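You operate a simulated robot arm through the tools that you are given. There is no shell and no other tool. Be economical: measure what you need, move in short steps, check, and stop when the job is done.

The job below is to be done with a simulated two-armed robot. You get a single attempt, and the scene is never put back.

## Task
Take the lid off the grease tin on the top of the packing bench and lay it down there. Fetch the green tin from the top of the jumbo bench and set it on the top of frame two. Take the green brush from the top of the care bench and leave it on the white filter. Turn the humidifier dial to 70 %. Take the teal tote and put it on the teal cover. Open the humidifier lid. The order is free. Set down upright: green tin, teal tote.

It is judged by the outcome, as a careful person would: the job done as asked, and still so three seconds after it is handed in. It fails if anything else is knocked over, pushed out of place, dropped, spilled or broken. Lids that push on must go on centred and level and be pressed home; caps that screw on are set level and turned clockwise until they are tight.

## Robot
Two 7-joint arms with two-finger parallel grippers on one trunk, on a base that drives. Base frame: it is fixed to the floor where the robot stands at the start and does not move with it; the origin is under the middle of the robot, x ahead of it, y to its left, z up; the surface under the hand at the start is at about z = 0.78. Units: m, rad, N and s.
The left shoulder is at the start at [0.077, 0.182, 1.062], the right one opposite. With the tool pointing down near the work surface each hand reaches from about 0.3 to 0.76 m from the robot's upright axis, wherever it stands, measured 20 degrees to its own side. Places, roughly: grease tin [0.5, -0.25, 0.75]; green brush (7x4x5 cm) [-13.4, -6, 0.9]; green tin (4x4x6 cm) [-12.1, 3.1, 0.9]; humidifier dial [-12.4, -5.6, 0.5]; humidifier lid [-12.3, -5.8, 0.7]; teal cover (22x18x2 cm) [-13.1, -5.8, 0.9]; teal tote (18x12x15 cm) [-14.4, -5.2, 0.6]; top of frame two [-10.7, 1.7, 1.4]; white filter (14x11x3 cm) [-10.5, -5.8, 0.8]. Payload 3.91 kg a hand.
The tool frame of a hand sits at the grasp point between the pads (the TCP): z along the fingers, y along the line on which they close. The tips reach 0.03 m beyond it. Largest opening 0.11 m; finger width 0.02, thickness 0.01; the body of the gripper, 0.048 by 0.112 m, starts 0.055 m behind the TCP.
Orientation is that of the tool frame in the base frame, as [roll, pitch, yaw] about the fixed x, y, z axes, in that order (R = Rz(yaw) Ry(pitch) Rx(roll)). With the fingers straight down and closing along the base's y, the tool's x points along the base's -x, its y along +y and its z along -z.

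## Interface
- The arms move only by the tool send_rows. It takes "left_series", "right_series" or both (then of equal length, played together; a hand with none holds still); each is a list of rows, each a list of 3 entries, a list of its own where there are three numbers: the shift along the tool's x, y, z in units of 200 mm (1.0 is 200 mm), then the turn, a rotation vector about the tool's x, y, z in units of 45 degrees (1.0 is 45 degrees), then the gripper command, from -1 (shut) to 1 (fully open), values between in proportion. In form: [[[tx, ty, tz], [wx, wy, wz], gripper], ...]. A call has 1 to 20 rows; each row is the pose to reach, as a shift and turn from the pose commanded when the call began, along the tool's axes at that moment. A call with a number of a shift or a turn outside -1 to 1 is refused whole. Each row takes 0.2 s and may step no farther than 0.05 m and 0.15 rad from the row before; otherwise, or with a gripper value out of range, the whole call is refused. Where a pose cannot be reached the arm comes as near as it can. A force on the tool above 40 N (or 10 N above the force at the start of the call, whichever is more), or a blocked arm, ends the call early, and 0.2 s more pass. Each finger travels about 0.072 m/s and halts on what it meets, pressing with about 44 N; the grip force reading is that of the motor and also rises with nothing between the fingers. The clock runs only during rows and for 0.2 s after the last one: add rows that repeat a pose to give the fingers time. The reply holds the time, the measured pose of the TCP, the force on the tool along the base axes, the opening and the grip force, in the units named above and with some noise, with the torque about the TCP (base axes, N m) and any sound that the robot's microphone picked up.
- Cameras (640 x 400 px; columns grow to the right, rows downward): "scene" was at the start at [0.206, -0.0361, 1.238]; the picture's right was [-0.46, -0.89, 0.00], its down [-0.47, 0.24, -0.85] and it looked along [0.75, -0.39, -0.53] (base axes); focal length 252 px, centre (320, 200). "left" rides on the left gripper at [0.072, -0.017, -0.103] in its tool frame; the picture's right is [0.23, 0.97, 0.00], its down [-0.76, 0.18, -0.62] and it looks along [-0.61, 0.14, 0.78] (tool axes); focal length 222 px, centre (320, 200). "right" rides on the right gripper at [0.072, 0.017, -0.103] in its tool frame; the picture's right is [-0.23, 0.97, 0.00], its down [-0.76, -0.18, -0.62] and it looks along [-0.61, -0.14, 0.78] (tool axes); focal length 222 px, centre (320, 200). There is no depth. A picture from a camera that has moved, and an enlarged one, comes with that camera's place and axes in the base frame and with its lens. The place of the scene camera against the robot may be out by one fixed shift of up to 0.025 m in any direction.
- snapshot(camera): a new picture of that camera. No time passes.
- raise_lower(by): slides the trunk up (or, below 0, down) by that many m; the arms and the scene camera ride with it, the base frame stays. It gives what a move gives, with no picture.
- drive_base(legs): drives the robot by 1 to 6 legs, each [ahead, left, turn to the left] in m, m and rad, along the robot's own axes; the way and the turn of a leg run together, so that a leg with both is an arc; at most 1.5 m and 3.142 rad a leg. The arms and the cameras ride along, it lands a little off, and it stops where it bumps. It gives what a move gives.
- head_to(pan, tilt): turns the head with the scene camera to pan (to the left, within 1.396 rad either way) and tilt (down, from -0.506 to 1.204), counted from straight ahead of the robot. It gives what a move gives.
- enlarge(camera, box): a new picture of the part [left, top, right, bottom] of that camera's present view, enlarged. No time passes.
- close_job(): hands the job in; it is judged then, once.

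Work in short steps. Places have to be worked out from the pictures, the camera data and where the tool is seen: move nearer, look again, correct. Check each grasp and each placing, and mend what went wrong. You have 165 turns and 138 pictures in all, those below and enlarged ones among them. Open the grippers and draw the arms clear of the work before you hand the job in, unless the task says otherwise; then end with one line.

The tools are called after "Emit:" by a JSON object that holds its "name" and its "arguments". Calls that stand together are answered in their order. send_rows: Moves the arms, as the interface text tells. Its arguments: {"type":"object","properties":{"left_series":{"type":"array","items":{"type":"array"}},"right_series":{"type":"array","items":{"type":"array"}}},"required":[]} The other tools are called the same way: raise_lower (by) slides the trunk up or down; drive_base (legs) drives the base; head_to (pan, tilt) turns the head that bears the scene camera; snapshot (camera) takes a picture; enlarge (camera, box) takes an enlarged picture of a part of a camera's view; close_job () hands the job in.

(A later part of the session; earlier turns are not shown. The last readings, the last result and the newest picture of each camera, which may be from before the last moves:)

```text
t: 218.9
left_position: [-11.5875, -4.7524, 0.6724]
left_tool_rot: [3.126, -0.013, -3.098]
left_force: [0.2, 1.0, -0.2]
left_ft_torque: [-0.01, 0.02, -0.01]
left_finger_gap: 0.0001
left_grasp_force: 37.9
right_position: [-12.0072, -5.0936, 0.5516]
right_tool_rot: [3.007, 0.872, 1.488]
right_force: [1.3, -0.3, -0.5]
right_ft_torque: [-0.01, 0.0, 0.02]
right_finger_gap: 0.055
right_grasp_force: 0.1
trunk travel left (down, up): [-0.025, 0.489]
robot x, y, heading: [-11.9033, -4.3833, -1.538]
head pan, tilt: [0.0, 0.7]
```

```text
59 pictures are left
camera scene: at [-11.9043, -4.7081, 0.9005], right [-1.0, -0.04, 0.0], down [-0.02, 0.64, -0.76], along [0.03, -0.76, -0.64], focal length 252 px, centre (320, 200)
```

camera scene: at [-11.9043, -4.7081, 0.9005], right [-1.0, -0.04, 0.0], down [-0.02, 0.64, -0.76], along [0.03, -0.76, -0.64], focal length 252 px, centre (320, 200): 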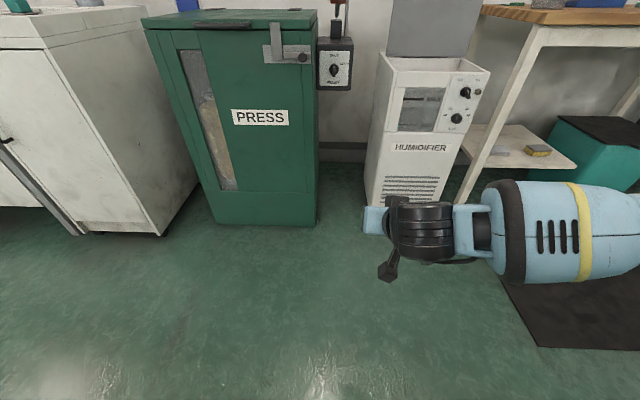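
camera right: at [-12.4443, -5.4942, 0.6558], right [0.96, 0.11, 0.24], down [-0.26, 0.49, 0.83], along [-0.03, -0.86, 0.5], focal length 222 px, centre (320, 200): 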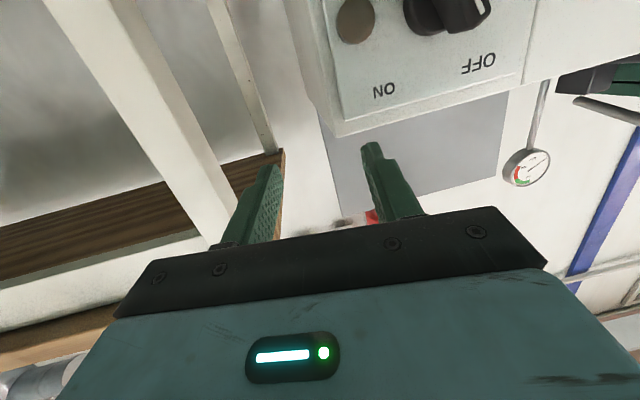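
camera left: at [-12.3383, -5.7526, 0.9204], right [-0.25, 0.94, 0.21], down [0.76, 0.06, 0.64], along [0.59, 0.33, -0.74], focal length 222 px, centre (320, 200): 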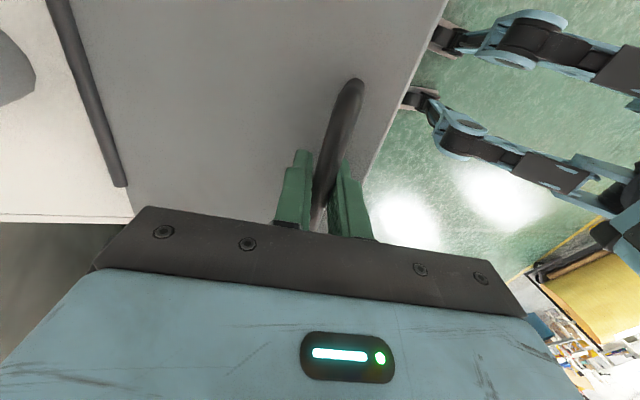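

That pose is reached well. I drive over so the hand faces the dial.

Emit:
{"name": "drive_base", "arguments": {"legs": [[0.3, -0.365, -0.02]]}}

Emit:
{"name": "snapshot", "arguments": {"camera": "right"}}

Emit:
{"name": "snapshot", "arguments": {"camera": "scene"}}

```text
t: 222.6
left_position: [-11.9484, -5.0751, 0.6724]
left_tool_rot: [3.127, -0.014, -3.119]
left_force: [-0.4, 0.7, -0.2]
left_ft_torque: [0.01, 0.01, 0.04]
left_finger_gap: 0.0
left_grasp_force: 37.5
right_position: [-12.3774, -5.4059, 0.5509]
right_tool_rot: [3.007, 0.873, 1.465]
right_force: [0.8, -0.6, 0.3]
right_ft_torque: [0.02, 0.0, 0.01]
right_finger_gap: 0.0549
right_grasp_force: 0.1
trunk travel left (down, up): [-0.025, 0.489]
robot x, y, heading: [-12.2597, -4.7018, -1.55]
head pan, tilt: [0.0, 0.7]
```

```text
58 pictures are left
camera right: at [-12.3619, -5.2818, 0.5641], right [0.95, -0.15, 0.26], down [-0.26, -0.01, 0.96], along [-0.14, -0.99, -0.04], focal length 222 px, centre (320, 200)
```

right: 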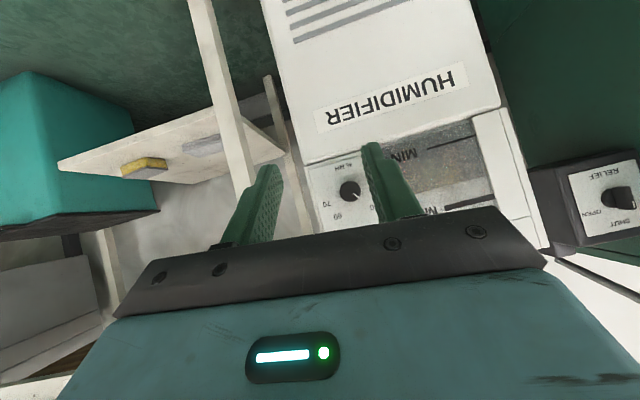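

```text
57 pictures are left
camera scene: at [-12.2661, -5.0247, 0.9005], right [-1.0, -0.02, 0.0], down [-0.01, 0.64, -0.76], along [0.01, -0.76, -0.64], focal length 252 px, centre (320, 200)
```

scene: 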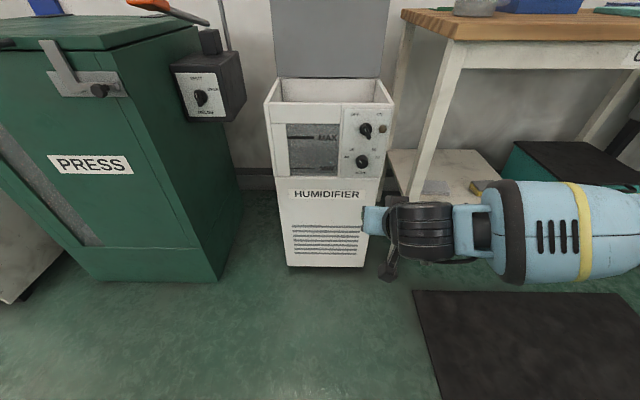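

The knob is at (-12.3625, ~-5.61, 0.5455). I approach it with the hand pre-rotated about 25° counter-clockwise.

Emit:
{"name": "send_rows", "arguments": {"right_series": [[[-0.14, 0.02, 0.16], [0.089, 0, -0.107], 0], [[-0.28, 0.04, 0.315], [0.178, 0, -0.214], 0], [[-0.42, 0.06, 0.47], [0.267, 0, -0.32], 0], [[-0.562, 0.078, 0.63], [0.355, 0, -0.427], 0], [[-0.562, 0.078, 0.63], [0.355, 0, -0.427], 0]]}}

Emit:
{"name": "snapshot", "arguments": {"camera": "right"}}

Emit:
{"name": "enlarge", "arguments": {"camera": "scene", "box": [300, 80, 460, 220]}}

```text
t: 223.8
left_position: [-11.9488, -5.0752, 0.6724]
left_tool_rot: [3.128, -0.011, -3.12]
left_force: [0.3, 0.7, 1.2]
left_ft_torque: [0.02, 0.0, -0.01]
left_finger_gap: 0.0
left_grasp_force: 37.4
right_position: [-12.4687, -5.485, 0.5242]
right_tool_rot: [-2.621, 0.808, 1.962]
right_force: [0.1, -0.3, -0.3]
right_ft_torque: [0.0, 0.01, -0.05]
right_finger_gap: 0.055
right_grasp_force: 0.0
right hand out of reach, approached as far as the arm can: row 1, 2, 3, 4, 5
trunk travel left (down, up): [-0.025, 0.489]
robot x, y, heading: [-12.2574, -4.7042, -1.554]
head pan, tilt: [0.0, 0.7]
```

```text
56 pictures are left
camera right: at [-12.4494, -5.3589, 0.5295], right [0.97, -0.15, -0.17], down [0.17, -0.01, 0.99], along [-0.15, -0.99, 0.02], focal length 222 px, centre (320, 200)
```

right: 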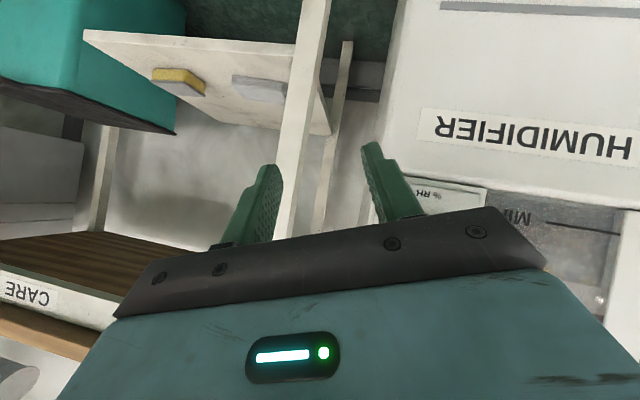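

```text
2.86 times, centred on (380, 150) of scene
camera zoom: at [-12.2661, -5.0243, 0.9006], right [-1.0, -0.02, 0.0], down [-0.01, 0.64, -0.77], along [0.01, -0.77, -0.64], focal length 720 px, centre (149, 343)
```

zoom: 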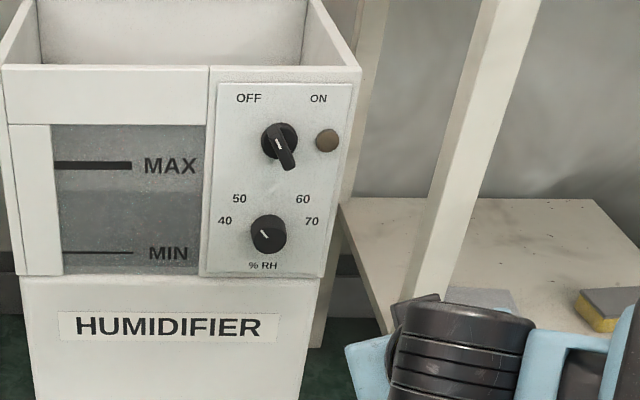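

The orientation is now right (closing direction tilted 20° counter-clockwise, axis true), just offset. I'll translate with base and trunk, which keep this pose.

Emit:
{"name": "raise_lower", "arguments": {"by": 0.03}}

Emit:
{"name": "drive_base", "arguments": {"legs": [[0, 0.11, 0], [0.05, 0, 0]]}}

Emit:
{"name": "snapshot", "arguments": {"camera": "right"}}

```text
t: 224.6
left_position: [-11.9493, -5.0762, 0.7016]
left_tool_rot: [3.126, -0.012, -3.121]
left_force: [-0.2, 0.1, -0.1]
left_ft_torque: [0.0, 0.02, 0.03]
left_finger_gap: 0.0002
left_grasp_force: 37.6
right_position: [-12.4686, -5.483, 0.5539]
right_tool_rot: [-2.619, 0.81, 1.963]
right_force: [-0.1, 0.1, -0.1]
right_ft_torque: [0.02, 0.04, -0.03]
right_finger_gap: 0.055
right_grasp_force: 0.1
trunk travel left (down, up): [-0.055, 0.459]
robot x, y, heading: [-12.2613, -4.7029, -1.558]
head pan, tilt: [0.0, 0.7]
```

```text
t: 226.7
left_position: [-11.8378, -5.1232, 0.7009]
left_tool_rot: [3.127, -0.013, -3.123]
left_force: [0.8, -0.2, 0.1]
left_ft_torque: [-0.03, 0.01, -0.02]
left_finger_gap: 0.0
left_grasp_force: 37.5
right_position: [-12.3584, -5.5311, 0.5539]
right_tool_rot: [-2.622, 0.81, 1.96]
right_force: [-0.6, -0.1, -0.4]
right_ft_torque: [0.03, 0.01, -0.02]
right_finger_gap: 0.055
right_grasp_force: 0.1
trunk travel left (down, up): [-0.055, 0.459]
robot x, y, heading: [-12.1456, -4.7503, -1.555]
head pan, tilt: [0.0, 0.7]
```

```text
54 pictures are left
camera right: at [-12.3398, -5.4054, 0.5584], right [0.97, -0.15, -0.17], down [0.17, 0.0, 0.99], along [-0.15, -0.99, 0.02], focal length 222 px, centre (320, 200)
```

right: 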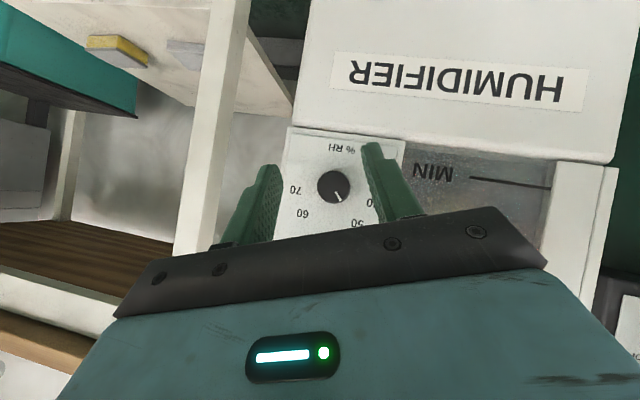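

The knob is centred between the fingers. I drive forward 6 cm to straddle it.

Emit:
{"name": "drive_base", "arguments": {"legs": [[0.06, 0, 0]]}}

Emit:
{"name": "snapshot", "arguments": {"camera": "right"}}

```text
t: 227.7
left_position: [-11.8377, -5.1814, 0.7007]
left_tool_rot: [3.125, -0.011, -3.122]
left_force: [0.0, -0.3, 0.8]
left_ft_torque: [-0.02, 0.0, 0.0]
left_finger_gap: 0.0
left_grasp_force: 38.0
right_position: [-12.3572, -5.5894, 0.5539]
right_tool_rot: [-2.621, 0.811, 1.96]
right_force: [0.7, 0.2, 0.5]
right_ft_torque: [0.0, -0.03, 0.0]
right_finger_gap: 0.0549
right_grasp_force: 0.0
trunk travel left (down, up): [-0.055, 0.459]
robot x, y, heading: [-12.1458, -4.8111, -1.559]
head pan, tilt: [0.0, 0.7]
```

```text
53 pictures are left
camera right: at [-12.339, -5.4644, 0.5584], right [0.97, -0.15, -0.17], down [0.17, 0.0, 0.99], along [-0.15, -0.99, 0.02], focal length 222 px, centre (320, 200)
```

right: 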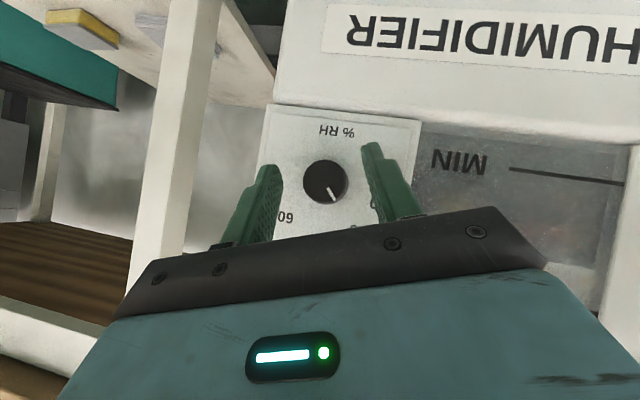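

Emit:
{"name": "drive_base", "arguments": {"legs": [[0.02, 0, 0]]}}

Emit:
{"name": "enlarge", "arguments": {"camera": "right", "box": [220, 80, 440, 240]}}

Emit:
{"name": "enlarge", "arguments": {"camera": "scene", "box": [320, 80, 480, 220]}}

```text
t: 228.5
left_position: [-11.8364, -5.2033, 0.7023]
left_tool_rot: [3.127, -0.012, -3.122]
left_force: [-0.1, 0.5, 0.0]
left_ft_torque: [-0.02, -0.01, -0.01]
left_finger_gap: 0.0
left_grasp_force: 37.9
right_position: [-12.3583, -5.6089, 0.5529]
right_tool_rot: [-2.621, 0.812, 1.959]
right_force: [-0.1, 0.0, -0.3]
right_ft_torque: [0.03, -0.01, 0.0]
right_finger_gap: 0.0552
right_grasp_force: 0.1
trunk travel left (down, up): [-0.055, 0.459]
robot x, y, heading: [-12.1428, -4.8278, -1.564]
head pan, tilt: [0.0, 0.7]
```

```text
2.50 times, centred on (330, 160) of right
camera zoom: at [-12.3389, -5.4841, 0.5584], right [0.97, -0.15, -0.17], down [0.17, 0.0, 0.99], along [-0.15, -0.99, 0.02], focal length 555 px, centre (295, 300)
```

zoom: 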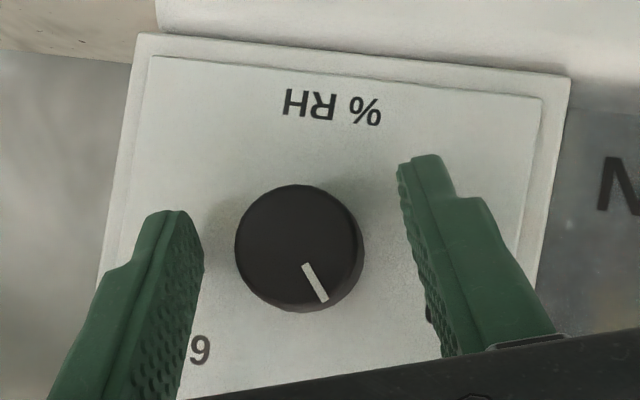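

```text
2.86 times, centred on (400, 150) of scene
camera zoom: at [-12.1538, -5.1437, 0.9269], right [-1.0, -0.01, 0.0], down [-0.01, 0.64, -0.76], along [0.01, -0.76, -0.64], focal length 720 px, centre (91, 343)
```

zoom: 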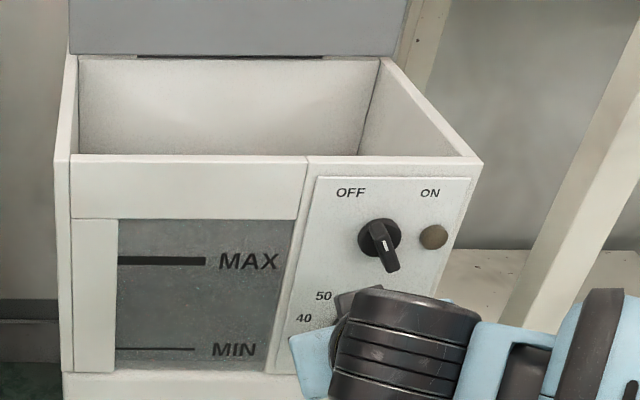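

The knob cap is at about y −5.619, z 0.548, a touch above the finger line. I raise 1 cm, then close on it.

Emit:
{"name": "raise_lower", "arguments": {"by": 0.01}}

Emit:
{"name": "send_rows", "arguments": {"right_series": [[[0, 0, 0], [0, 0, 0], -0.3], [[0, 0, 0], [0, 0, 0], -0.6], [[0, 0, 0], [0, 0, 0], -1], [[0, 0, 0], [0, 0, 0], -1], [[0, 0, 0], [0, 0, 0], -1]]}}

Emit:
{"name": "enlarge", "arguments": {"camera": "right", "box": [220, 80, 440, 240]}}

```text
t: 229.1
left_position: [-11.836, -5.2024, 0.7107]
left_tool_rot: [3.127, -0.012, -3.124]
left_force: [-0.3, 0.0, 0.2]
left_ft_torque: [0.03, -0.01, -0.02]
left_finger_gap: 0.0001
left_grasp_force: 37.7
right_position: [-12.3593, -5.6073, 0.5654]
right_tool_rot: [-2.62, 0.815, 1.958]
right_force: [-0.9, 0.3, -0.2]
right_ft_torque: [-0.04, -0.03, -0.02]
right_finger_gap: 0.055
right_grasp_force: 0.2
trunk travel left (down, up): [-0.065, 0.449]
robot x, y, heading: [-12.1461, -4.8273, -1.562]
head pan, tilt: [0.0, 0.7]
```

```text
t: 230.3
left_position: [-11.835, -5.2021, 0.7104]
left_tool_rot: [3.127, -0.013, -3.123]
left_force: [0.4, 0.3, 0.7]
left_ft_torque: [0.01, 0.04, 0.01]
left_finger_gap: 0.0
left_grasp_force: 37.5
right_position: [-12.3548, -5.608, 0.5645]
right_tool_rot: [-2.626, 0.813, 1.963]
right_force: [24.6, -1.3, -9.7]
right_ft_torque: [-0.22, -0.48, 0.38]
right_finger_gap: 0.0322
right_grasp_force: 45.3
trunk travel left (down, up): [-0.065, 0.449]
robot x, y, heading: [-12.146, -4.8304, -1.56]
head pan, tilt: [0.0, 0.7]
```

```text
2.50 times, centred on (330, 160) of right
camera zoom: at [-12.3364, -5.483, 0.5694], right [0.98, -0.14, -0.17], down [0.17, 0.0, 0.99], along [-0.14, -0.99, 0.02], focal length 555 px, centre (295, 300)
```

zoom: 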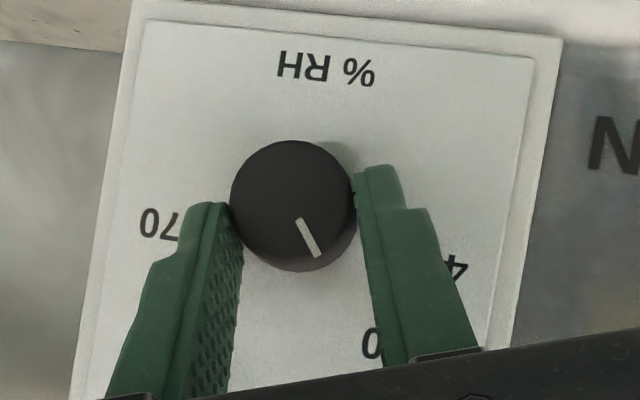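

Knob gripped (32 mm). I now turn it clockwise about its own axis by 45°.

Emit:
{"name": "send_rows", "arguments": {"right_series": [[[0.004, -0.01, 0.003], [-0.107, 0, 0.128], -1], [[0.008, -0.02, 0.006], [-0.213, 0, 0.257], -1], [[0.012, -0.03, 0.01], [-0.32, 0, 0.385], -1], [[0.016, -0.04, 0.013], [-0.426, 0, 0.513], -1], [[0.02, -0.048, 0.017], [-0.533, 0, 0.642], -1], [[0.024, -0.057, 0.02], [-0.639, 0, 0.77], -1]]}}

Emit:
{"name": "enlarge", "arguments": {"camera": "right", "box": [220, 80, 440, 240]}}

```text
t: 231.7
left_position: [-11.8357, -5.203, 0.711]
left_tool_rot: [3.127, -0.013, -3.122]
left_force: [0.6, -0.9, 0.0]
left_ft_torque: [0.01, 0.0, -0.01]
left_finger_gap: 0.0
left_grasp_force: 38.0
right_position: [-12.369, -5.6079, 0.5634]
right_tool_rot: [2.506, 0.777, 1.098]
right_force: [24.3, -6.0, -7.4]
right_ft_torque: [-0.1, -0.33, 0.68]
right_finger_gap: 0.0324
right_grasp_force: 44.9
trunk travel left (down, up): [-0.065, 0.449]
robot x, y, heading: [-12.1479, -4.8247, -1.562]
head pan, tilt: [0.0, 0.7]
```

```text
2.50 times, centred on (330, 160) of right
camera zoom: at [-12.3588, -5.4828, 0.5809], right [0.81, -0.14, 0.57], down [-0.58, 0.0, 0.82], along [-0.12, -0.99, -0.08], focal length 555 px, centre (295, 300)
```

zoom: 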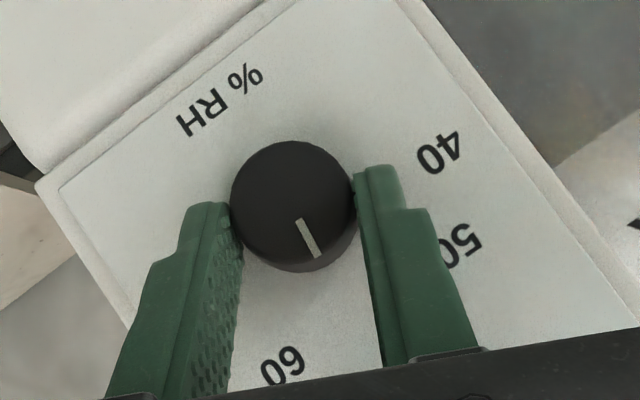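

The dial turned with the hand, now near +13°. I continue about 30° more.

Emit:
{"name": "send_rows", "arguments": {"right_series": [[[0.003, -0.01, 0.002], [-0.106, 0, 0.129], -1], [[0.005, -0.02, 0.004], [-0.212, 0, 0.258], -1], [[0.008, -0.032, 0.006], [-0.318, 0, 0.387], -1], [[0.01, -0.043, 0.008], [-0.423, 0, 0.515], -1]]}}

Emit:
{"name": "enlarge", "arguments": {"camera": "right", "box": [220, 80, 440, 240]}}

```text
t: 232.7
left_position: [-11.8357, -5.2024, 0.7112]
left_tool_rot: [3.125, -0.013, -3.122]
left_force: [-0.7, 0.1, -0.3]
left_ft_torque: [0.02, -0.01, 0.01]
left_finger_gap: 0.0
left_grasp_force: 37.5
right_position: [-12.3761, -5.6079, 0.5585]
right_tool_rot: [1.987, 0.459, 0.788]
right_force: [18.9, -2.2, -1.3]
right_ft_torque: [-0.32, -0.2, -0.07]
right_finger_gap: 0.0324
right_grasp_force: 45.3
trunk travel left (down, up): [-0.065, 0.449]
robot x, y, heading: [-12.1428, -4.8309, -1.555]
head pan, tilt: [0.0, 0.7]
```

```text
2.50 times, centred on (330, 160) of right
camera zoom: at [-12.3757, -5.4827, 0.5782], right [0.41, -0.14, 0.9], down [-0.91, 0.0, 0.42], along [-0.06, -0.99, -0.13], focal length 555 px, centre (295, 300)
```

zoom: 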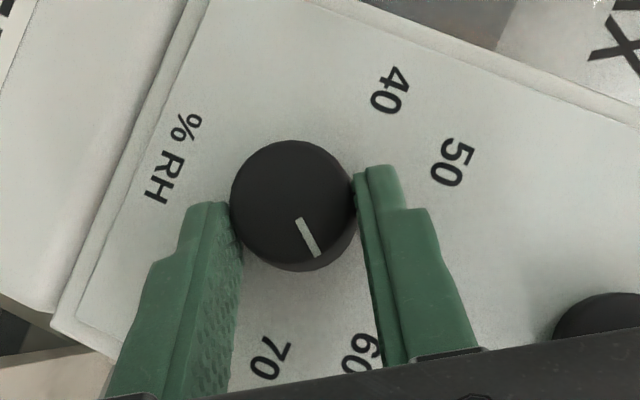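

The pointer is now exactly at 60; 70 is about 36° further. I turn 35° more.

Emit:
{"name": "send_rows", "arguments": {"right_series": [[[0.002, -0.01, 0.002], [-0.099, 0, 0.12], -1], [[0.005, -0.021, 0.004], [-0.198, 0, 0.24], -1], [[0.007, -0.031, 0.006], [-0.297, 0, 0.36], -1], [[0.01, -0.042, 0.008], [-0.396, 0, 0.48], -1], [[0.012, -0.052, 0.01], [-0.495, 0, 0.6], -1]]}}

Emit:
{"name": "enlarge", "arguments": {"camera": "right", "box": [220, 80, 440, 240]}}

```text
t: 233.9
left_position: [-11.8362, -5.2035, 0.7111]
left_tool_rot: [3.126, -0.013, -3.123]
left_force: [0.1, -0.1, -0.7]
left_ft_torque: [0.01, -0.03, -0.02]
left_finger_gap: 0.0002
left_grasp_force: 37.9
right_position: [-12.381, -5.6076, 0.5478]
right_tool_rot: [1.569, 0.001, 0.686]
right_force: [20.3, -2.3, -2.6]
right_ft_torque: [0.26, 0.04, -0.84]
right_finger_gap: 0.0321
right_grasp_force: 45.0
trunk travel left (down, up): [-0.065, 0.449]
robot x, y, heading: [-12.1438, -4.8301, -1.554]
head pan, tilt: [0.0, 0.7]
```

```text
2.50 times, centred on (330, 160) of right
camera zoom: at [-12.3907, -5.4829, 0.5649], right [-0.18, -0.14, 0.97], down [-0.98, 0.0, -0.18], along [0.03, -0.99, -0.14], focal length 555 px, centre (295, 300)
```

zoom: 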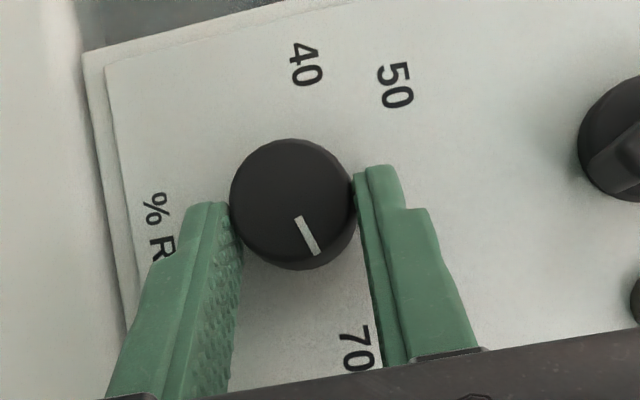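

The pointer aligns with 70. I release the knob and back off to check.

Emit:
{"name": "send_rows", "arguments": {"right_series": [[[0, 0, 0], [0, 0, 0], -0.2], [[0, 0, 0], [0, 0, 0], 0], [[0, 0, 0], [0, 0, 0], 0]]}}

Emit:
{"name": "drive_base", "arguments": {"legs": [[-0.25, 0, 0]]}}

Emit:
{"name": "enlarge", "arguments": {"camera": "scene", "box": [320, 40, 480, 180]}}

```text
t: 234.7
left_position: [-11.8361, -5.2018, 0.7117]
left_tool_rot: [3.127, -0.013, -3.121]
left_force: [-0.7, -0.1, 0.4]
left_ft_torque: [0.01, 0.01, -0.01]
left_finger_gap: 0.0
left_grasp_force: 37.9
right_position: [-12.3828, -5.6078, 0.5475]
right_tool_rot: [1.569, 0.003, 0.683]
right_force: [0.4, -0.1, -0.2]
right_ft_torque: [0.0, 0.02, -0.01]
right_finger_gap: 0.055
right_grasp_force: 0.1
trunk travel left (down, up): [-0.065, 0.449]
robot x, y, heading: [-12.1459, -4.8281, -1.555]
head pan, tilt: [0.0, 0.7]
```

```text
t: 236.5
left_position: [-11.8405, -4.9513, 0.7118]
left_tool_rot: [3.127, -0.012, -3.128]
left_force: [-0.1, -0.1, 0.3]
left_ft_torque: [0.0, 0.0, -0.01]
left_finger_gap: 0.0
left_grasp_force: 37.4
right_position: [-12.3895, -5.3537, 0.5477]
right_tool_rot: [1.569, 0.002, 0.68]
right_force: [-1.0, 0.0, -0.3]
right_ft_torque: [-0.03, -0.01, 0.04]
right_finger_gap: 0.055
right_grasp_force: 0.1
trunk travel left (down, up): [-0.065, 0.449]
robot x, y, heading: [-12.148, -4.5737, -1.571]
head pan, tilt: [0.0, 0.7]
```

```text
2.86 times, centred on (400, 110) of scene
camera zoom: at [-12.1583, -4.8874, 0.9373], right [-1.0, -0.01, 0.0], down [-0.01, 0.64, -0.77], along [0.01, -0.77, -0.64], focal length 720 px, centre (91, 457)
```

zoom: 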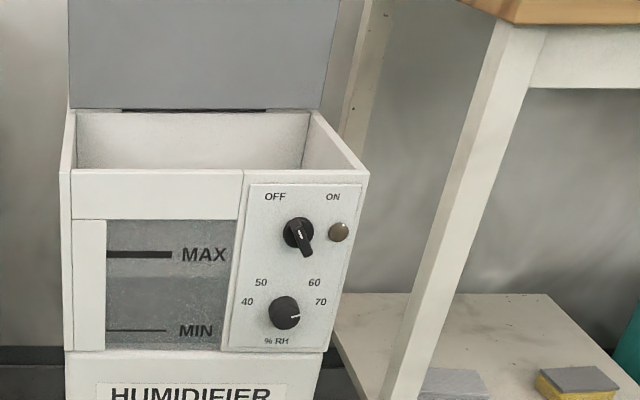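

Dial reads 70 and the lid stays open. Next the tote: I raise the trunk and bring the right hand back to pointing down.

Emit:
{"name": "raise_lower", "arguments": {"by": 0.26}}

Emit:
{"name": "send_rows", "arguments": {"right_series": [[[0, 0, -0.15], [0.155, 0.074, -0.074], 0], [[0, 0, -0.3], [0.309, 0.148, -0.148], 0], [[0, 0, -0.45], [0.464, 0.221, -0.221], 0], [[0, 0, -0.6], [0.618, 0.295, -0.295], 0]]}}

Emit:
{"name": "send_rows", "arguments": {"right_series": [[[0, 0, 0], [0.155, 0.074, -0.074], 0], [[0, 0, 0], [0.309, 0.148, -0.148], 0], [[0, 0, 0], [0.464, 0.221, -0.221], 0], [[0, 0, 0], [0.618, 0.295, -0.295], 0]]}}

Emit:
{"name": "send_rows", "arguments": {"right_series": [[[0, 0, 0], [0.155, 0.074, -0.074], 0], [[0, 0, 0], [0.309, 0.148, -0.148], 0], [[0, 0, 0], [0.464, 0.221, -0.221], 0], [[0, 0, 0], [0.618, 0.295, -0.295], 0]]}}

Emit:
{"name": "head_to", "arguments": {"pan": -0.7, "tilt": 0.3}}

Emit:
{"name": "snapshot", "arguments": {"camera": "scene"}}

```text
t: 239.2
left_position: [-11.841, -4.9512, 0.9716]
left_tool_rot: [3.127, -0.011, -3.126]
left_force: [0.3, 0.9, 0.4]
left_ft_torque: [0.0, 0.01, -0.01]
left_finger_gap: 0.0004
left_grasp_force: 37.1
right_position: [-12.3889, -5.3574, 0.8735]
right_tool_rot: [1.487, 0.063, 0.675]
right_force: [0.1, -0.9, 0.0]
right_ft_torque: [-0.02, -0.03, 0.0]
right_finger_gap: 0.0551
right_grasp_force: 0.1
trunk travel left (down, up): [-0.325, 0.189]
robot x, y, heading: [-12.146, -4.5757, -1.561]
head pan, tilt: [0.0, 0.7]
```

```text
t: 240.2
left_position: [-11.841, -4.9516, 0.9725]
left_tool_rot: [3.127, -0.012, -3.128]
left_force: [0.0, -0.4, -0.9]
left_ft_torque: [0.01, 0.02, 0.01]
left_finger_gap: 0.0
left_grasp_force: 38.0
right_position: [-12.4635, -5.2642, 0.8652]
right_tool_rot: [2.023, 0.251, 0.948]
right_force: [0.0, -0.5, 0.9]
right_ft_torque: [0.0, 0.01, -0.01]
right_finger_gap: 0.0549
right_grasp_force: 0.0
trunk travel left (down, up): [-0.325, 0.189]
robot x, y, heading: [-12.1496, -4.5758, -1.564]
head pan, tilt: [0.0, 0.7]
```

```text
t: 241.2
left_position: [-11.8426, -4.9509, 0.9722]
left_tool_rot: [3.129, -0.013, -3.127]
left_force: [0.3, 1.0, 0.3]
left_ft_torque: [0.0, -0.01, -0.03]
left_finger_gap: 0.0002
left_grasp_force: 37.9
right_position: [-12.4965, -5.2229, 0.8483]
right_tool_rot: [2.572, 0.277, 1.273]
right_force: [0.1, 0.4, -0.4]
right_ft_torque: [0.0, -0.01, 0.0]
right_finger_gap: 0.055
right_grasp_force: 0.1
right hand out of reach, approached as far as the arm can: row 4
trunk travel left (down, up): [-0.325, 0.189]
robot x, y, heading: [-12.1489, -4.5747, -1.561]
head pan, tilt: [0.0, 0.7]
```

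```text
t: 242.2
left_position: [-11.8418, -4.9515, 0.9727]
left_tool_rot: [3.125, -0.014, -3.128]
left_force: [-0.3, 0.0, 0.3]
left_ft_torque: [0.04, 0.03, -0.01]
left_finger_gap: 0.0002
left_grasp_force: 38.1
right_position: [-12.5348, -5.1797, 0.824]
right_tool_rot: [2.702, 0.263, 1.354]
right_force: [0.3, 0.0, -0.2]
right_ft_torque: [-0.02, 0.02, -0.04]
right_finger_gap: 0.055
right_grasp_force: 0.1
right hand out of reach, approached as far as the arm can: row 1, 2, 3, 4
trunk travel left (down, up): [-0.325, 0.189]
robot x, y, heading: [-12.1487, -4.5777, -1.562]
head pan, tilt: [0.0, 0.7]
```

```text
t: 243.3
left_position: [-11.8415, -4.9509, 0.9719]
left_tool_rot: [3.126, -0.011, -3.127]
left_force: [-0.5, 0.7, -0.7]
left_ft_torque: [0.02, -0.03, -0.02]
left_finger_gap: 0.0001
left_grasp_force: 37.9
right_position: [-12.5356, -5.1811, 0.8244]
right_tool_rot: [2.699, 0.262, 1.354]
right_force: [0.2, 0.4, 0.2]
right_ft_torque: [0.02, -0.01, 0.02]
right_finger_gap: 0.0549
right_grasp_force: 0.0
trunk travel left (down, up): [-0.325, 0.189]
robot x, y, heading: [-12.1503, -4.5741, -1.564]
head pan, tilt: [-0.7, 0.3]
```

```text
45 pictures are left
camera scene: at [-12.2193, -4.7817, 1.2614], right [-0.77, 0.64, 0.0], down [0.19, 0.23, -0.96], along [-0.61, -0.74, -0.3], focal length 252 px, centre (320, 200)
```

scene: 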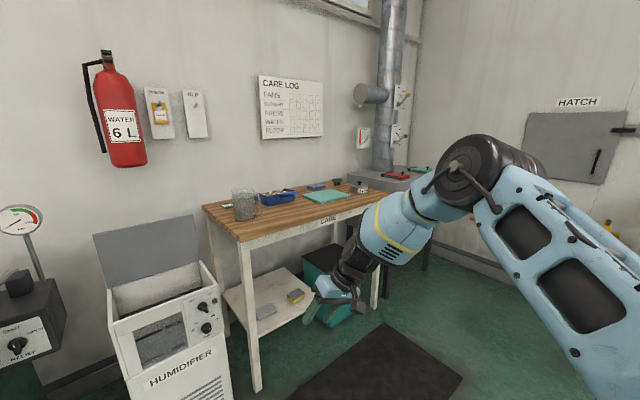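

Emit:
{"name": "send_rows", "arguments": {"right_series": [[[0.2, 0.1, -0.015], [0.138, 0.086, 0], 0], [[0.4, 0.2, -0.03], [0.276, 0.172, 0], 0], [[0.6, 0.3, -0.04], [0.414, 0.258, 0], 0], [[0.81, 0.39, -0.055], [0.552, 0.345, 0], 0]]}}

```text
t: 244.3
left_position: [-11.8417, -4.9515, 0.9712]
left_tool_rot: [3.125, -0.013, -3.126]
left_force: [0.1, -0.1, 0.7]
left_ft_torque: [-0.01, 0.0, -0.02]
left_finger_gap: 0.0
left_grasp_force: 37.5
right_position: [-12.4832, -5.1183, 0.8452]
right_tool_rot: [2.66, 0.208, 1.368]
right_force: [0.4, -0.2, -0.2]
right_ft_torque: [0.0, 0.01, 0.01]
right_finger_gap: 0.0548
right_grasp_force: 0.1
right hand out of reach, approached as far as the arm can: row 1, 2, 3, 4
trunk travel left (down, up): [-0.325, 0.189]
robot x, y, heading: [-12.1516, -4.5764, -1.565]
head pan, tilt: [-0.7, 0.3]
```

Emit:
{"name": "send_rows", "arguments": {"right_series": [[[-0.06, -0.025, -0.2], [0, 0, 0], 0], [[-0.12, -0.05, -0.43], [0.1, 0.05, 0], 0], [[-0.18, -0.075, -0.65], [0.25, 0.11, 0], 0], [[-0.25, -0.1, -0.86], [0.4, 0.18, 0], 0], [[-0.25, -0.1, -0.86], [0.55, 0.25, 0], 0], [[-0.25, -0.1, -0.86], [0.605, 0.275, 0], 0]]}}

```text
t: 245.9
left_position: [-11.8404, -4.9516, 0.9723]
left_tool_rot: [3.127, -0.014, -3.126]
left_force: [-0.2, 0.0, -0.6]
left_ft_torque: [0.04, -0.02, 0.02]
left_finger_gap: 0.0
left_grasp_force: 37.5
right_position: [-12.7589, -5.1568, 0.9399]
right_tool_rot: [3.068, -0.088, 1.393]
right_force: [1.0, 0.2, 0.2]
right_ft_torque: [-0.03, 0.02, -0.02]
right_finger_gap: 0.0552
right_grasp_force: 0.1
right hand out of reach, approached as far as the arm can: row 2, 3, 4, 5, 6
trunk travel left (down, up): [-0.325, 0.189]
robot x, y, heading: [-12.1521, -4.5751, -1.562]
head pan, tilt: [-0.7, 0.3]
stopped in row 6 (right hand): the arm was blocked; the commanded pose is now the measured one
```

Emit:
{"name": "send_rows", "arguments": {"right_series": [[[0.13, 0.18, 0], [0, 0, -0.04], 0], [[0.26, 0.36, 0], [0.03, 0.03, -0.08], 0], [[0.4, 0.54, 0], [0.06, 0.06, -0.12], 0], [[0.53, 0.71, 0], [0.08, 0.09, -0.16], 0], [[0.67, 0.89, 0], [0.1, 0.11, -0.22], 0]]}}

Emit:
{"name": "snapshot", "arguments": {"camera": "scene"}}

```text
t: 247.1
left_position: [-11.8409, -4.9521, 0.972]
left_tool_rot: [3.126, -0.013, -3.128]
left_force: [0.2, 0.3, 0.3]
left_ft_torque: [0.01, -0.02, -0.03]
left_finger_gap: 0.0
left_grasp_force: 37.8
right_position: [-12.7493, -5.145, 1.0]
right_tool_rot: [3.118, -0.161, 1.554]
right_force: [0.4, -0.6, 1.1]
right_ft_torque: [-0.01, 0.02, 0.01]
right_finger_gap: 0.055
right_grasp_force: 0.0
right hand out of reach, approached as far as the arm can: row 1, 2, 3, 4, 5
trunk travel left (down, up): [-0.325, 0.189]
robot x, y, heading: [-12.1448, -4.5757, -1.563]
head pan, tilt: [-0.7, 0.3]
```

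```text
44 pictures are left
camera scene: at [-12.2192, -4.7814, 1.2615], right [-0.77, 0.64, 0.0], down [0.19, 0.23, -0.96], along [-0.61, -0.74, -0.3], focal length 252 px, centre (320, 200)
```

scene: 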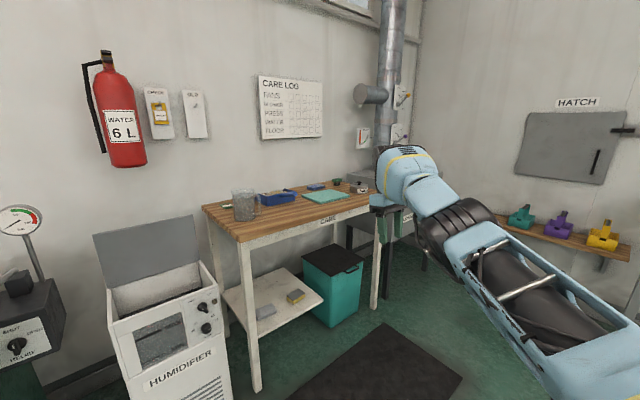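

The right arm has ended in an awkward stretched posture. I try to fold it back through a forward-pitched pose.

Emit:
{"name": "send_rows", "arguments": {"right_series": [[[0.0, 0.1, 0.1], [0, -0.167, 0], 0], [[0.0, 0.2, 0.2], [0, -0.333, 0], 0], [[0.0, 0.35, 0.3], [0, -0.5, 0], 0], [[0.0, 0.5, 0.35], [0, -0.667, 0], 0], [[0.0, 0.65, 0.4], [0, -0.833, 0], 0], [[0.0, 0.8, 0.4], [0, -1, 0], 0], [[0.0, 0.95, 0.4], [0, -1, 0], 0]]}}

Emit:
{"name": "send_rows", "arguments": {"right_series": [[[0.1, 0.1, -0.15], [0, 0.1, 0], 0], [[0.2, 0.2, -0.3], [0, 0.25, 0], 0], [[0.3, 0.3, -0.45], [0, 0.4, 0], 0], [[0.35, 0.3, -0.6], [0, 0.55, 0], 0], [[0.4, 0.3, -0.7], [0, 0.7, 0], 0], [[0.4, 0.3, -0.7], [0, 0.85, 0], 0]]}}

```text
t: 248.7
left_position: [-11.8424, -4.9515, 0.9724]
left_tool_rot: [3.127, -0.013, -3.127]
left_force: [0.2, -0.1, 0.6]
left_ft_torque: [0.01, 0.0, 0.01]
left_finger_gap: 0.0001
left_grasp_force: 38.3
right_position: [-12.7537, -5.2976, 0.9369]
right_tool_rot: [3.118, 0.624, 1.555]
right_force: [0.1, -0.1, -0.1]
right_ft_torque: [-0.02, 0.01, 0.04]
right_finger_gap: 0.0549
right_grasp_force: 0.1
right hand out of reach, approached as far as the arm can: row 1, 2, 3, 4, 5, 6, 7
trunk travel left (down, up): [-0.325, 0.189]
robot x, y, heading: [-12.1459, -4.5762, -1.564]
head pan, tilt: [-0.7, 0.3]
```

```text
t: 250.1
left_position: [-11.8415, -4.9514, 0.9721]
left_tool_rot: [3.127, -0.012, -3.128]
left_force: [0.0, -0.4, 0.9]
left_ft_torque: [-0.01, 0.01, 0.0]
left_finger_gap: 0.0
left_grasp_force: 37.9
right_position: [-12.7546, -5.1616, 1.0069]
right_tool_rot: [3.123, -0.049, 1.569]
right_force: [0.5, 0.4, -0.9]
right_ft_torque: [-0.01, -0.02, -0.01]
right_finger_gap: 0.0548
right_grasp_force: 0.1
right hand out of reach, approached as far as the arm can: row 1, 2, 3, 4, 5, 6
trunk travel left (down, up): [-0.325, 0.189]
robot x, y, heading: [-12.1497, -4.5742, -1.562]
head pan, tilt: [-0.7, 0.3]
```

Emit:
{"name": "send_rows", "arguments": {"right_series": [[[0.0, 0.1, 0], [0, 0, -0.167], 0], [[0.0, 0.2, 0], [0, 0, -0.333], 0], [[0.05, 0.35, 0], [0, 0, -0.5], 0], [[0.1, 0.5, 0], [0, 0, -0.667], 0], [[0.15, 0.65, 0], [0, 0, -0.833], 0], [[0.2, 0.8, 0], [0, 0, -1], 0], [[0.2, 0.95, 0], [0, 0, -1], 0]]}}

```text
t: 251.7
left_position: [-11.8412, -4.9516, 0.9717]
left_tool_rot: [3.126, -0.011, -3.129]
left_force: [0.2, -0.6, -0.6]
left_ft_torque: [-0.01, 0.01, 0.03]
left_finger_gap: 0.0001
left_grasp_force: 37.8
right_position: [-12.7542, -5.1589, 1.0187]
right_tool_rot: [3.096, -0.02, 2.357]
right_force: [0.5, 0.2, 0.0]
right_ft_torque: [0.02, -0.02, 0.0]
right_finger_gap: 0.055
right_grasp_force: 0.1
right hand out of reach, approached as far as the arm can: row 1, 2, 3, 4, 5, 6, 7
trunk travel left (down, up): [-0.325, 0.189]
robot x, y, heading: [-12.1456, -4.5758, -1.567]
head pan, tilt: [-0.7, 0.3]
```

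Emit:
{"name": "send_rows", "arguments": {"right_series": [[[0, 0, 0.2], [0, 0, 0.15], 0], [[0, 0, 0.4], [0, 0, 0.3], 0], [[0, 0, 0.6], [0, 0, 0.45], 0], [[0, 0, 0.8], [0, 0, 0.6], 0], [[0.1, 0, 1], [0, 0, 0.75], 0], [[0.3, 0, 1], [0, 0, 0.9], 0], [[0.5, 0, 1], [0, 0, 1], 0]]}}

Emit:
{"name": "snapshot", "arguments": {"camera": "scene"}}

```text
t: 253.3
left_position: [-11.8405, -4.9504, 0.9724]
left_tool_rot: [3.127, -0.013, -3.127]
left_force: [0.4, 0.0, -0.3]
left_ft_torque: [0.01, -0.02, 0.01]
left_finger_gap: 0.0
left_grasp_force: 37.4
right_position: [-12.8431, -5.1041, 0.8236]
right_tool_rot: [3.122, -0.046, 1.57]
right_force: [-0.1, -0.4, -0.5]
right_ft_torque: [-0.01, -0.01, 0.01]
right_finger_gap: 0.0551
right_grasp_force: 0.1
right hand out of reach, approached as far as the arm can: row 1, 2, 3, 4, 5, 6, 7
trunk travel left (down, up): [-0.325, 0.189]
robot x, y, heading: [-12.1511, -4.5737, -1.559]
head pan, tilt: [-0.7, 0.3]
```

```text
43 pictures are left
camera scene: at [-12.22, -4.7811, 1.2615], right [-0.77, 0.64, 0.0], down [0.19, 0.23, -0.96], along [-0.61, -0.74, -0.3], focal length 252 px, centre (320, 200)
```

scene: 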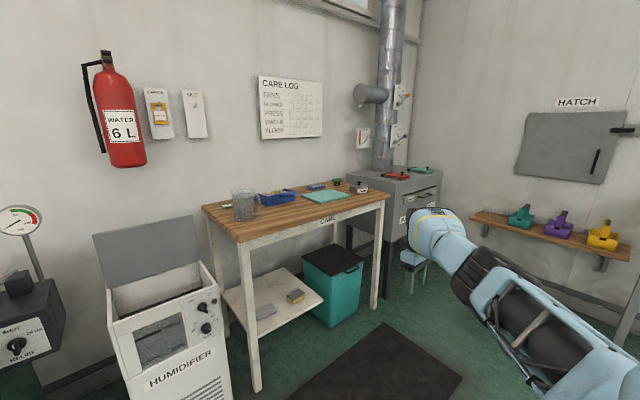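

The tote can be done with the left hand alone, so I just raise the stretched right arm out of the way, turn west and approach the shelf.

Emit:
{"name": "send_rows", "arguments": {"right_series": [[[0, 0, -0.2], [0, 0, 0], -0.5], [[0, 0, -0.4], [0, 0, 0], -1], [[0, 0, -0.6], [0, 0, 0], -1], [[0, 0, -0.8], [0, 0, 0], -1], [[0, 0, -1], [0, 0, 0], -1]]}}

Emit:
{"name": "send_rows", "arguments": {"right_series": [[[0.1, 0, -0.2], [0, 0, 0], -1], [[0.2, 0, -0.4], [0, 0, 0], -1], [[0.3, 0, -0.6], [0, 0, 0], -1], [[0.4, 0, -0.8], [0, 0, 0], -1]]}}

Emit:
{"name": "drive_base", "arguments": {"legs": [[0, 0, -1.58], [1.1, 0.2, 0]]}}

Emit:
{"name": "head_to", "arguments": {"pan": 0.15, "tilt": 0.5}}

Emit:
{"name": "snapshot", "arguments": {"camera": "scene"}}

```text
t: 254.5
left_position: [-11.8395, -4.9523, 0.9715]
left_tool_rot: [3.126, -0.014, -3.126]
left_force: [0.5, 0.0, 0.2]
left_ft_torque: [0.05, 0.02, -0.02]
left_finger_gap: 0.0
left_grasp_force: 38.3
right_position: [-12.8342, -5.0923, 1.0171]
right_tool_rot: [3.125, -0.042, 1.57]
right_force: [-0.1, 0.0, -0.3]
right_ft_torque: [-0.01, 0.02, 0.02]
right_finger_gap: 0.0001
right_grasp_force: 38.2
right hand out of reach, approached as far as the arm can: row 3, 4, 5
trunk travel left (down, up): [-0.325, 0.189]
robot x, y, heading: [-12.151, -4.5767, -1.562]
head pan, tilt: [-0.7, 0.3]
```

```text
t: 255.5
left_position: [-11.8412, -4.9505, 0.9722]
left_tool_rot: [3.126, -0.012, -3.126]
left_force: [-0.4, -0.4, 0.6]
left_ft_torque: [-0.04, -0.01, 0.02]
left_finger_gap: 0.0
left_grasp_force: 38.0
right_position: [-12.8371, -5.0122, 1.1655]
right_tool_rot: [3.126, -0.043, 1.567]
right_force: [0.2, -0.2, 0.2]
right_ft_torque: [-0.02, 0.01, -0.03]
right_finger_gap: 0.0
right_grasp_force: 37.7
right hand out of reach, approached as far as the arm can: row 3, 4
trunk travel left (down, up): [-0.325, 0.189]
robot x, y, heading: [-12.15, -4.5776, -1.565]
head pan, tilt: [-0.7, 0.3]
```

```text
t: 265.1
left_position: [-13.6323, -5.0779, 0.972]
left_tool_rot: [3.127, -0.013, 1.582]
left_force: [0.4, 0.0, 0.3]
left_ft_torque: [0.01, -0.02, -0.01]
left_finger_gap: 0.0
left_grasp_force: 37.8
right_position: [-13.6901, -4.0817, 1.165]
right_tool_rot: [3.124, -0.044, -0.007]
right_force: [-0.7, 1.7, -0.4]
right_ft_torque: [-0.03, -0.01, 0.0]
right_finger_gap: 0.0001
right_grasp_force: 37.8
trunk travel left (down, up): [-0.325, 0.189]
robot x, y, heading: [-13.257, -4.7686, -3.138]
head pan, tilt: [-0.7, 0.3]
```

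```text
t: 266.2
left_position: [-13.6317, -5.0767, 0.9722]
left_tool_rot: [3.126, -0.013, 1.581]
left_force: [-0.2, -0.4, 0.0]
left_ft_torque: [-0.02, 0.03, -0.01]
left_finger_gap: 0.0
left_grasp_force: 37.3
right_position: [-13.6898, -4.0799, 1.1638]
right_tool_rot: [3.124, -0.044, -0.006]
right_force: [-0.2, -0.2, 0.0]
right_ft_torque: [-0.01, 0.03, -0.03]
right_finger_gap: 0.0
right_grasp_force: 37.7
trunk travel left (down, up): [-0.325, 0.189]
robot x, y, heading: [-13.2536, -4.7682, -3.141]
head pan, tilt: [0.15, 0.499]
```

```text
42 pictures are left
camera scene: at [-13.4962, -4.7801, 1.2431], right [-0.15, 0.99, 0.0], down [0.47, 0.07, -0.88], along [-0.87, -0.13, -0.48], focal length 252 px, centre (320, 200)
```

scene: 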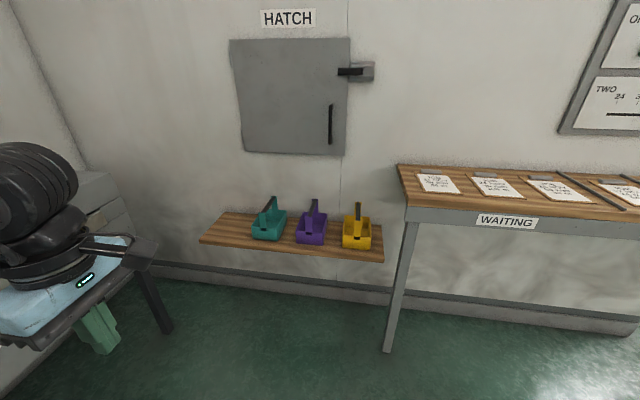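

Now the teal tote with its upright handle is plain to see at about (-14.39, -5.16). I move in closer and zoom.

Emit:
{"name": "drive_base", "arguments": {"legs": [[0.5, 0.18, 0]]}}

Emit:
{"name": "head_to", "arguments": {"pan": 0.2, "tilt": 0.75}}

Emit:
{"name": "snapshot", "arguments": {"camera": "scene"}}

Emit:
{"name": "snapshot", "arguments": {"camera": "left"}}

```text
t: 269.3
left_position: [-14.1262, -5.257, 0.9717]
left_tool_rot: [3.126, -0.013, 1.58]
left_force: [0.0, -0.3, -0.1]
left_ft_torque: [0.0, 0.0, 0.01]
left_finger_gap: 0.0
left_grasp_force: 37.4
right_position: [-14.1831, -4.2626, 1.1647]
right_tool_rot: [3.125, -0.042, -0.007]
right_force: [0.6, -0.4, -0.2]
right_ft_torque: [-0.03, 0.0, -0.01]
right_finger_gap: 0.0
right_grasp_force: 37.4
trunk travel left (down, up): [-0.325, 0.189]
robot x, y, heading: [-13.7516, -4.9517, -3.136]
head pan, tilt: [0.15, 0.499]
```

```text
t: 270.1
left_position: [-14.1267, -5.2581, 0.9717]
left_tool_rot: [3.125, -0.012, 1.579]
left_force: [-0.2, 0.4, 0.2]
left_ft_torque: [0.03, 0.0, 0.01]
left_finger_gap: 0.0
left_grasp_force: 37.8
right_position: [-14.1834, -4.2622, 1.1638]
right_tool_rot: [3.123, -0.043, -0.008]
right_force: [0.3, -0.1, -0.4]
right_ft_torque: [0.02, 0.0, 0.0]
right_finger_gap: 0.0
right_grasp_force: 37.9
trunk travel left (down, up): [-0.325, 0.189]
robot x, y, heading: [-13.7511, -4.9517, -3.135]
head pan, tilt: [0.201, 0.75]
```

```text
41 pictures are left
camera scene: at [-13.9818, -4.964, 1.2212], right [-0.2, 0.98, 0.0], down [0.67, 0.14, -0.73], along [-0.72, -0.15, -0.68], focal length 252 px, centre (320, 200)
```

scene: 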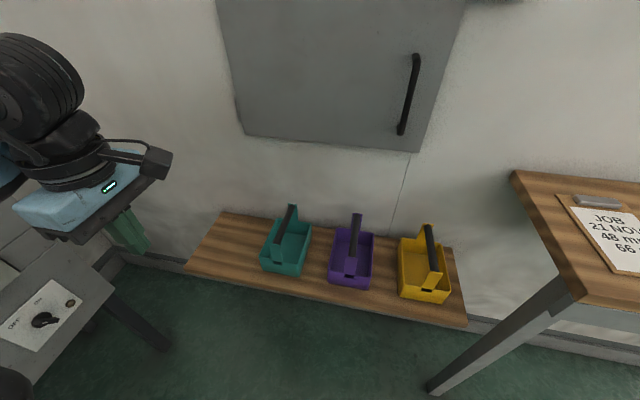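

```text
40 pictures are left
camera left: at [-14.1454, -5.1869, 1.0769], right [0.97, 0.24, 0.02], down [0.17, -0.77, 0.62], along [0.16, -0.6, -0.79], focal length 222 px, centre (320, 200)
```

left: 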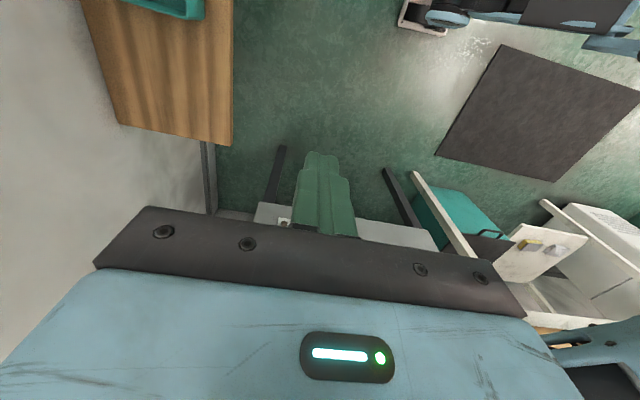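

The tote's bail bar runs along x. I rotate the left hand back so it closes across the bar, moving toward it.

Emit:
{"name": "send_rows", "arguments": {"left_series": [[[0.03, -0.05, 0], [0, 0, 0.167], -0.5], [[0.06, -0.1, 0], [0, 0, 0.333], 0], [[0.1, -0.2, 0], [0, 0, 0.5], 0], [[0.15, -0.3, 0], [0, 0, 0.667], 0], [[0.2, -0.4, 0], [0, 0, 0.833], 0], [[0.25, -0.5, 0], [0, 0, 1], 0]]}}

Emit:
{"name": "send_rows", "arguments": {"left_series": [[[0, 0, 0], [0, 0, 0.167], 0], [[0, 0, 0], [0, 0, 0.333], 0], [[0, 0, 0], [0, 0, 0.5], 0], [[0, 0, 0], [0, 0, 0.667], 0], [[0, 0, 0], [0, 0, 0.833], 0], [[0, 0, 0], [0, 0, 1], 0]]}}

Emit:
{"name": "snapshot", "arguments": {"camera": "left"}}

```text
t: 271.5
left_position: [-14.2277, -5.2081, 0.9712]
left_tool_rot: [3.14, -0.019, 0.79]
left_force: [1.0, 0.7, 0.1]
left_ft_torque: [0.0, -0.03, 0.02]
left_finger_gap: 0.0552
left_grasp_force: 0.1
right_position: [-14.1836, -4.2612, 1.1634]
right_tool_rot: [3.125, -0.043, -0.007]
right_force: [1.2, 0.1, 0.3]
right_ft_torque: [0.02, -0.02, 0.0]
right_finger_gap: 0.0002
right_grasp_force: 37.6
trunk travel left (down, up): [-0.325, 0.189]
robot x, y, heading: [-13.7488, -4.9527, -3.139]
head pan, tilt: [0.201, 0.75]
```

```text
t: 272.9
left_position: [-14.2257, -5.2075, 0.97]
left_tool_rot: [-3.13, -0.016, 0.005]
left_force: [-0.8, -0.1, 0.1]
left_ft_torque: [0.01, 0.0, 0.02]
left_finger_gap: 0.0552
left_grasp_force: 0.1
right_position: [-14.1826, -4.2617, 1.1636]
right_tool_rot: [3.125, -0.044, -0.008]
right_force: [0.0, 0.2, 0.0]
right_ft_torque: [0.0, -0.03, -0.01]
right_finger_gap: 0.0
right_grasp_force: 37.9
trunk travel left (down, up): [-0.325, 0.189]
robot x, y, heading: [-13.7489, -4.9502, -3.143]
head pan, tilt: [0.201, 0.75]
```

```text
39 pictures are left
camera left: at [-14.1556, -5.1923, 1.0763], right [0.23, -0.97, -0.01], down [-0.77, -0.19, 0.61], along [-0.59, -0.14, -0.79], focal length 222 px, centre (320, 200)
```

left: 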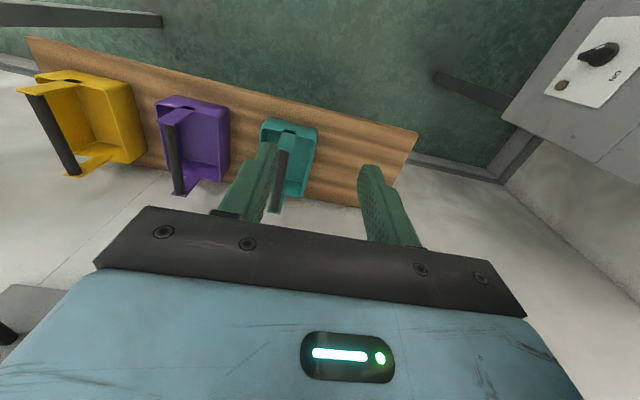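

The bar is at y −5.167, z≈0.655, centred at x −14.43. I move above it.

Emit:
{"name": "send_rows", "arguments": {"left_series": [[[-0.2, -0.05, 0.05], [0, 0, 0], 0], [[-0.4, -0.1, 0.15], [0, 0, 0], 0], [[-0.6, -0.15, 0.27], [0, 0, 0], 0], [[-0.78, -0.2, 0.42], [0, 0, 0], 0], [[-0.95, -0.2, 0.58], [0, 0, 0], 0], [[-1, -0.2, 0.8], [0, 0, 0], 0]]}}

Emit:
{"name": "snapshot", "arguments": {"camera": "left"}}

```text
t: 274.3
left_position: [-14.4273, -5.1666, 0.8092]
left_tool_rot: [-3.13, -0.014, 0.008]
left_force: [0.0, 0.8, 0.0]
left_ft_torque: [-0.02, 0.07, -0.03]
left_finger_gap: 0.0548
left_grasp_force: 0.1
right_position: [-14.183, -4.2616, 1.1651]
right_tool_rot: [3.125, -0.044, -0.007]
right_force: [0.4, -0.2, 0.2]
right_ft_torque: [0.02, 0.0, -0.02]
right_finger_gap: 0.0002
right_grasp_force: 38.7
trunk travel left (down, up): [-0.325, 0.189]
robot x, y, heading: [-13.7509, -4.9549, -3.136]
head pan, tilt: [0.201, 0.75]
```

```text
38 pictures are left
camera left: at [-14.3561, -5.1512, 0.9143], right [0.23, -0.97, -0.01], down [-0.77, -0.19, 0.61], along [-0.59, -0.14, -0.79], focal length 222 px, centre (320, 200)
```

left: 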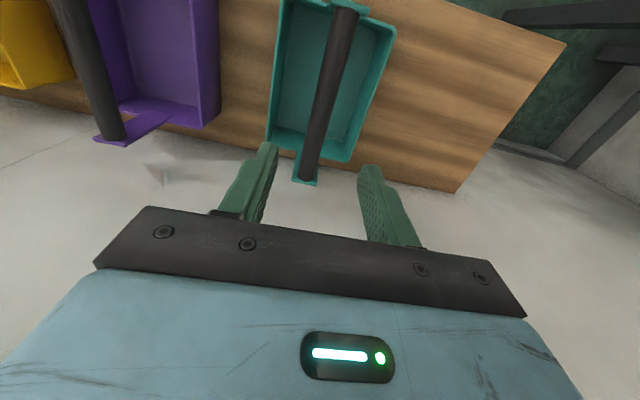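

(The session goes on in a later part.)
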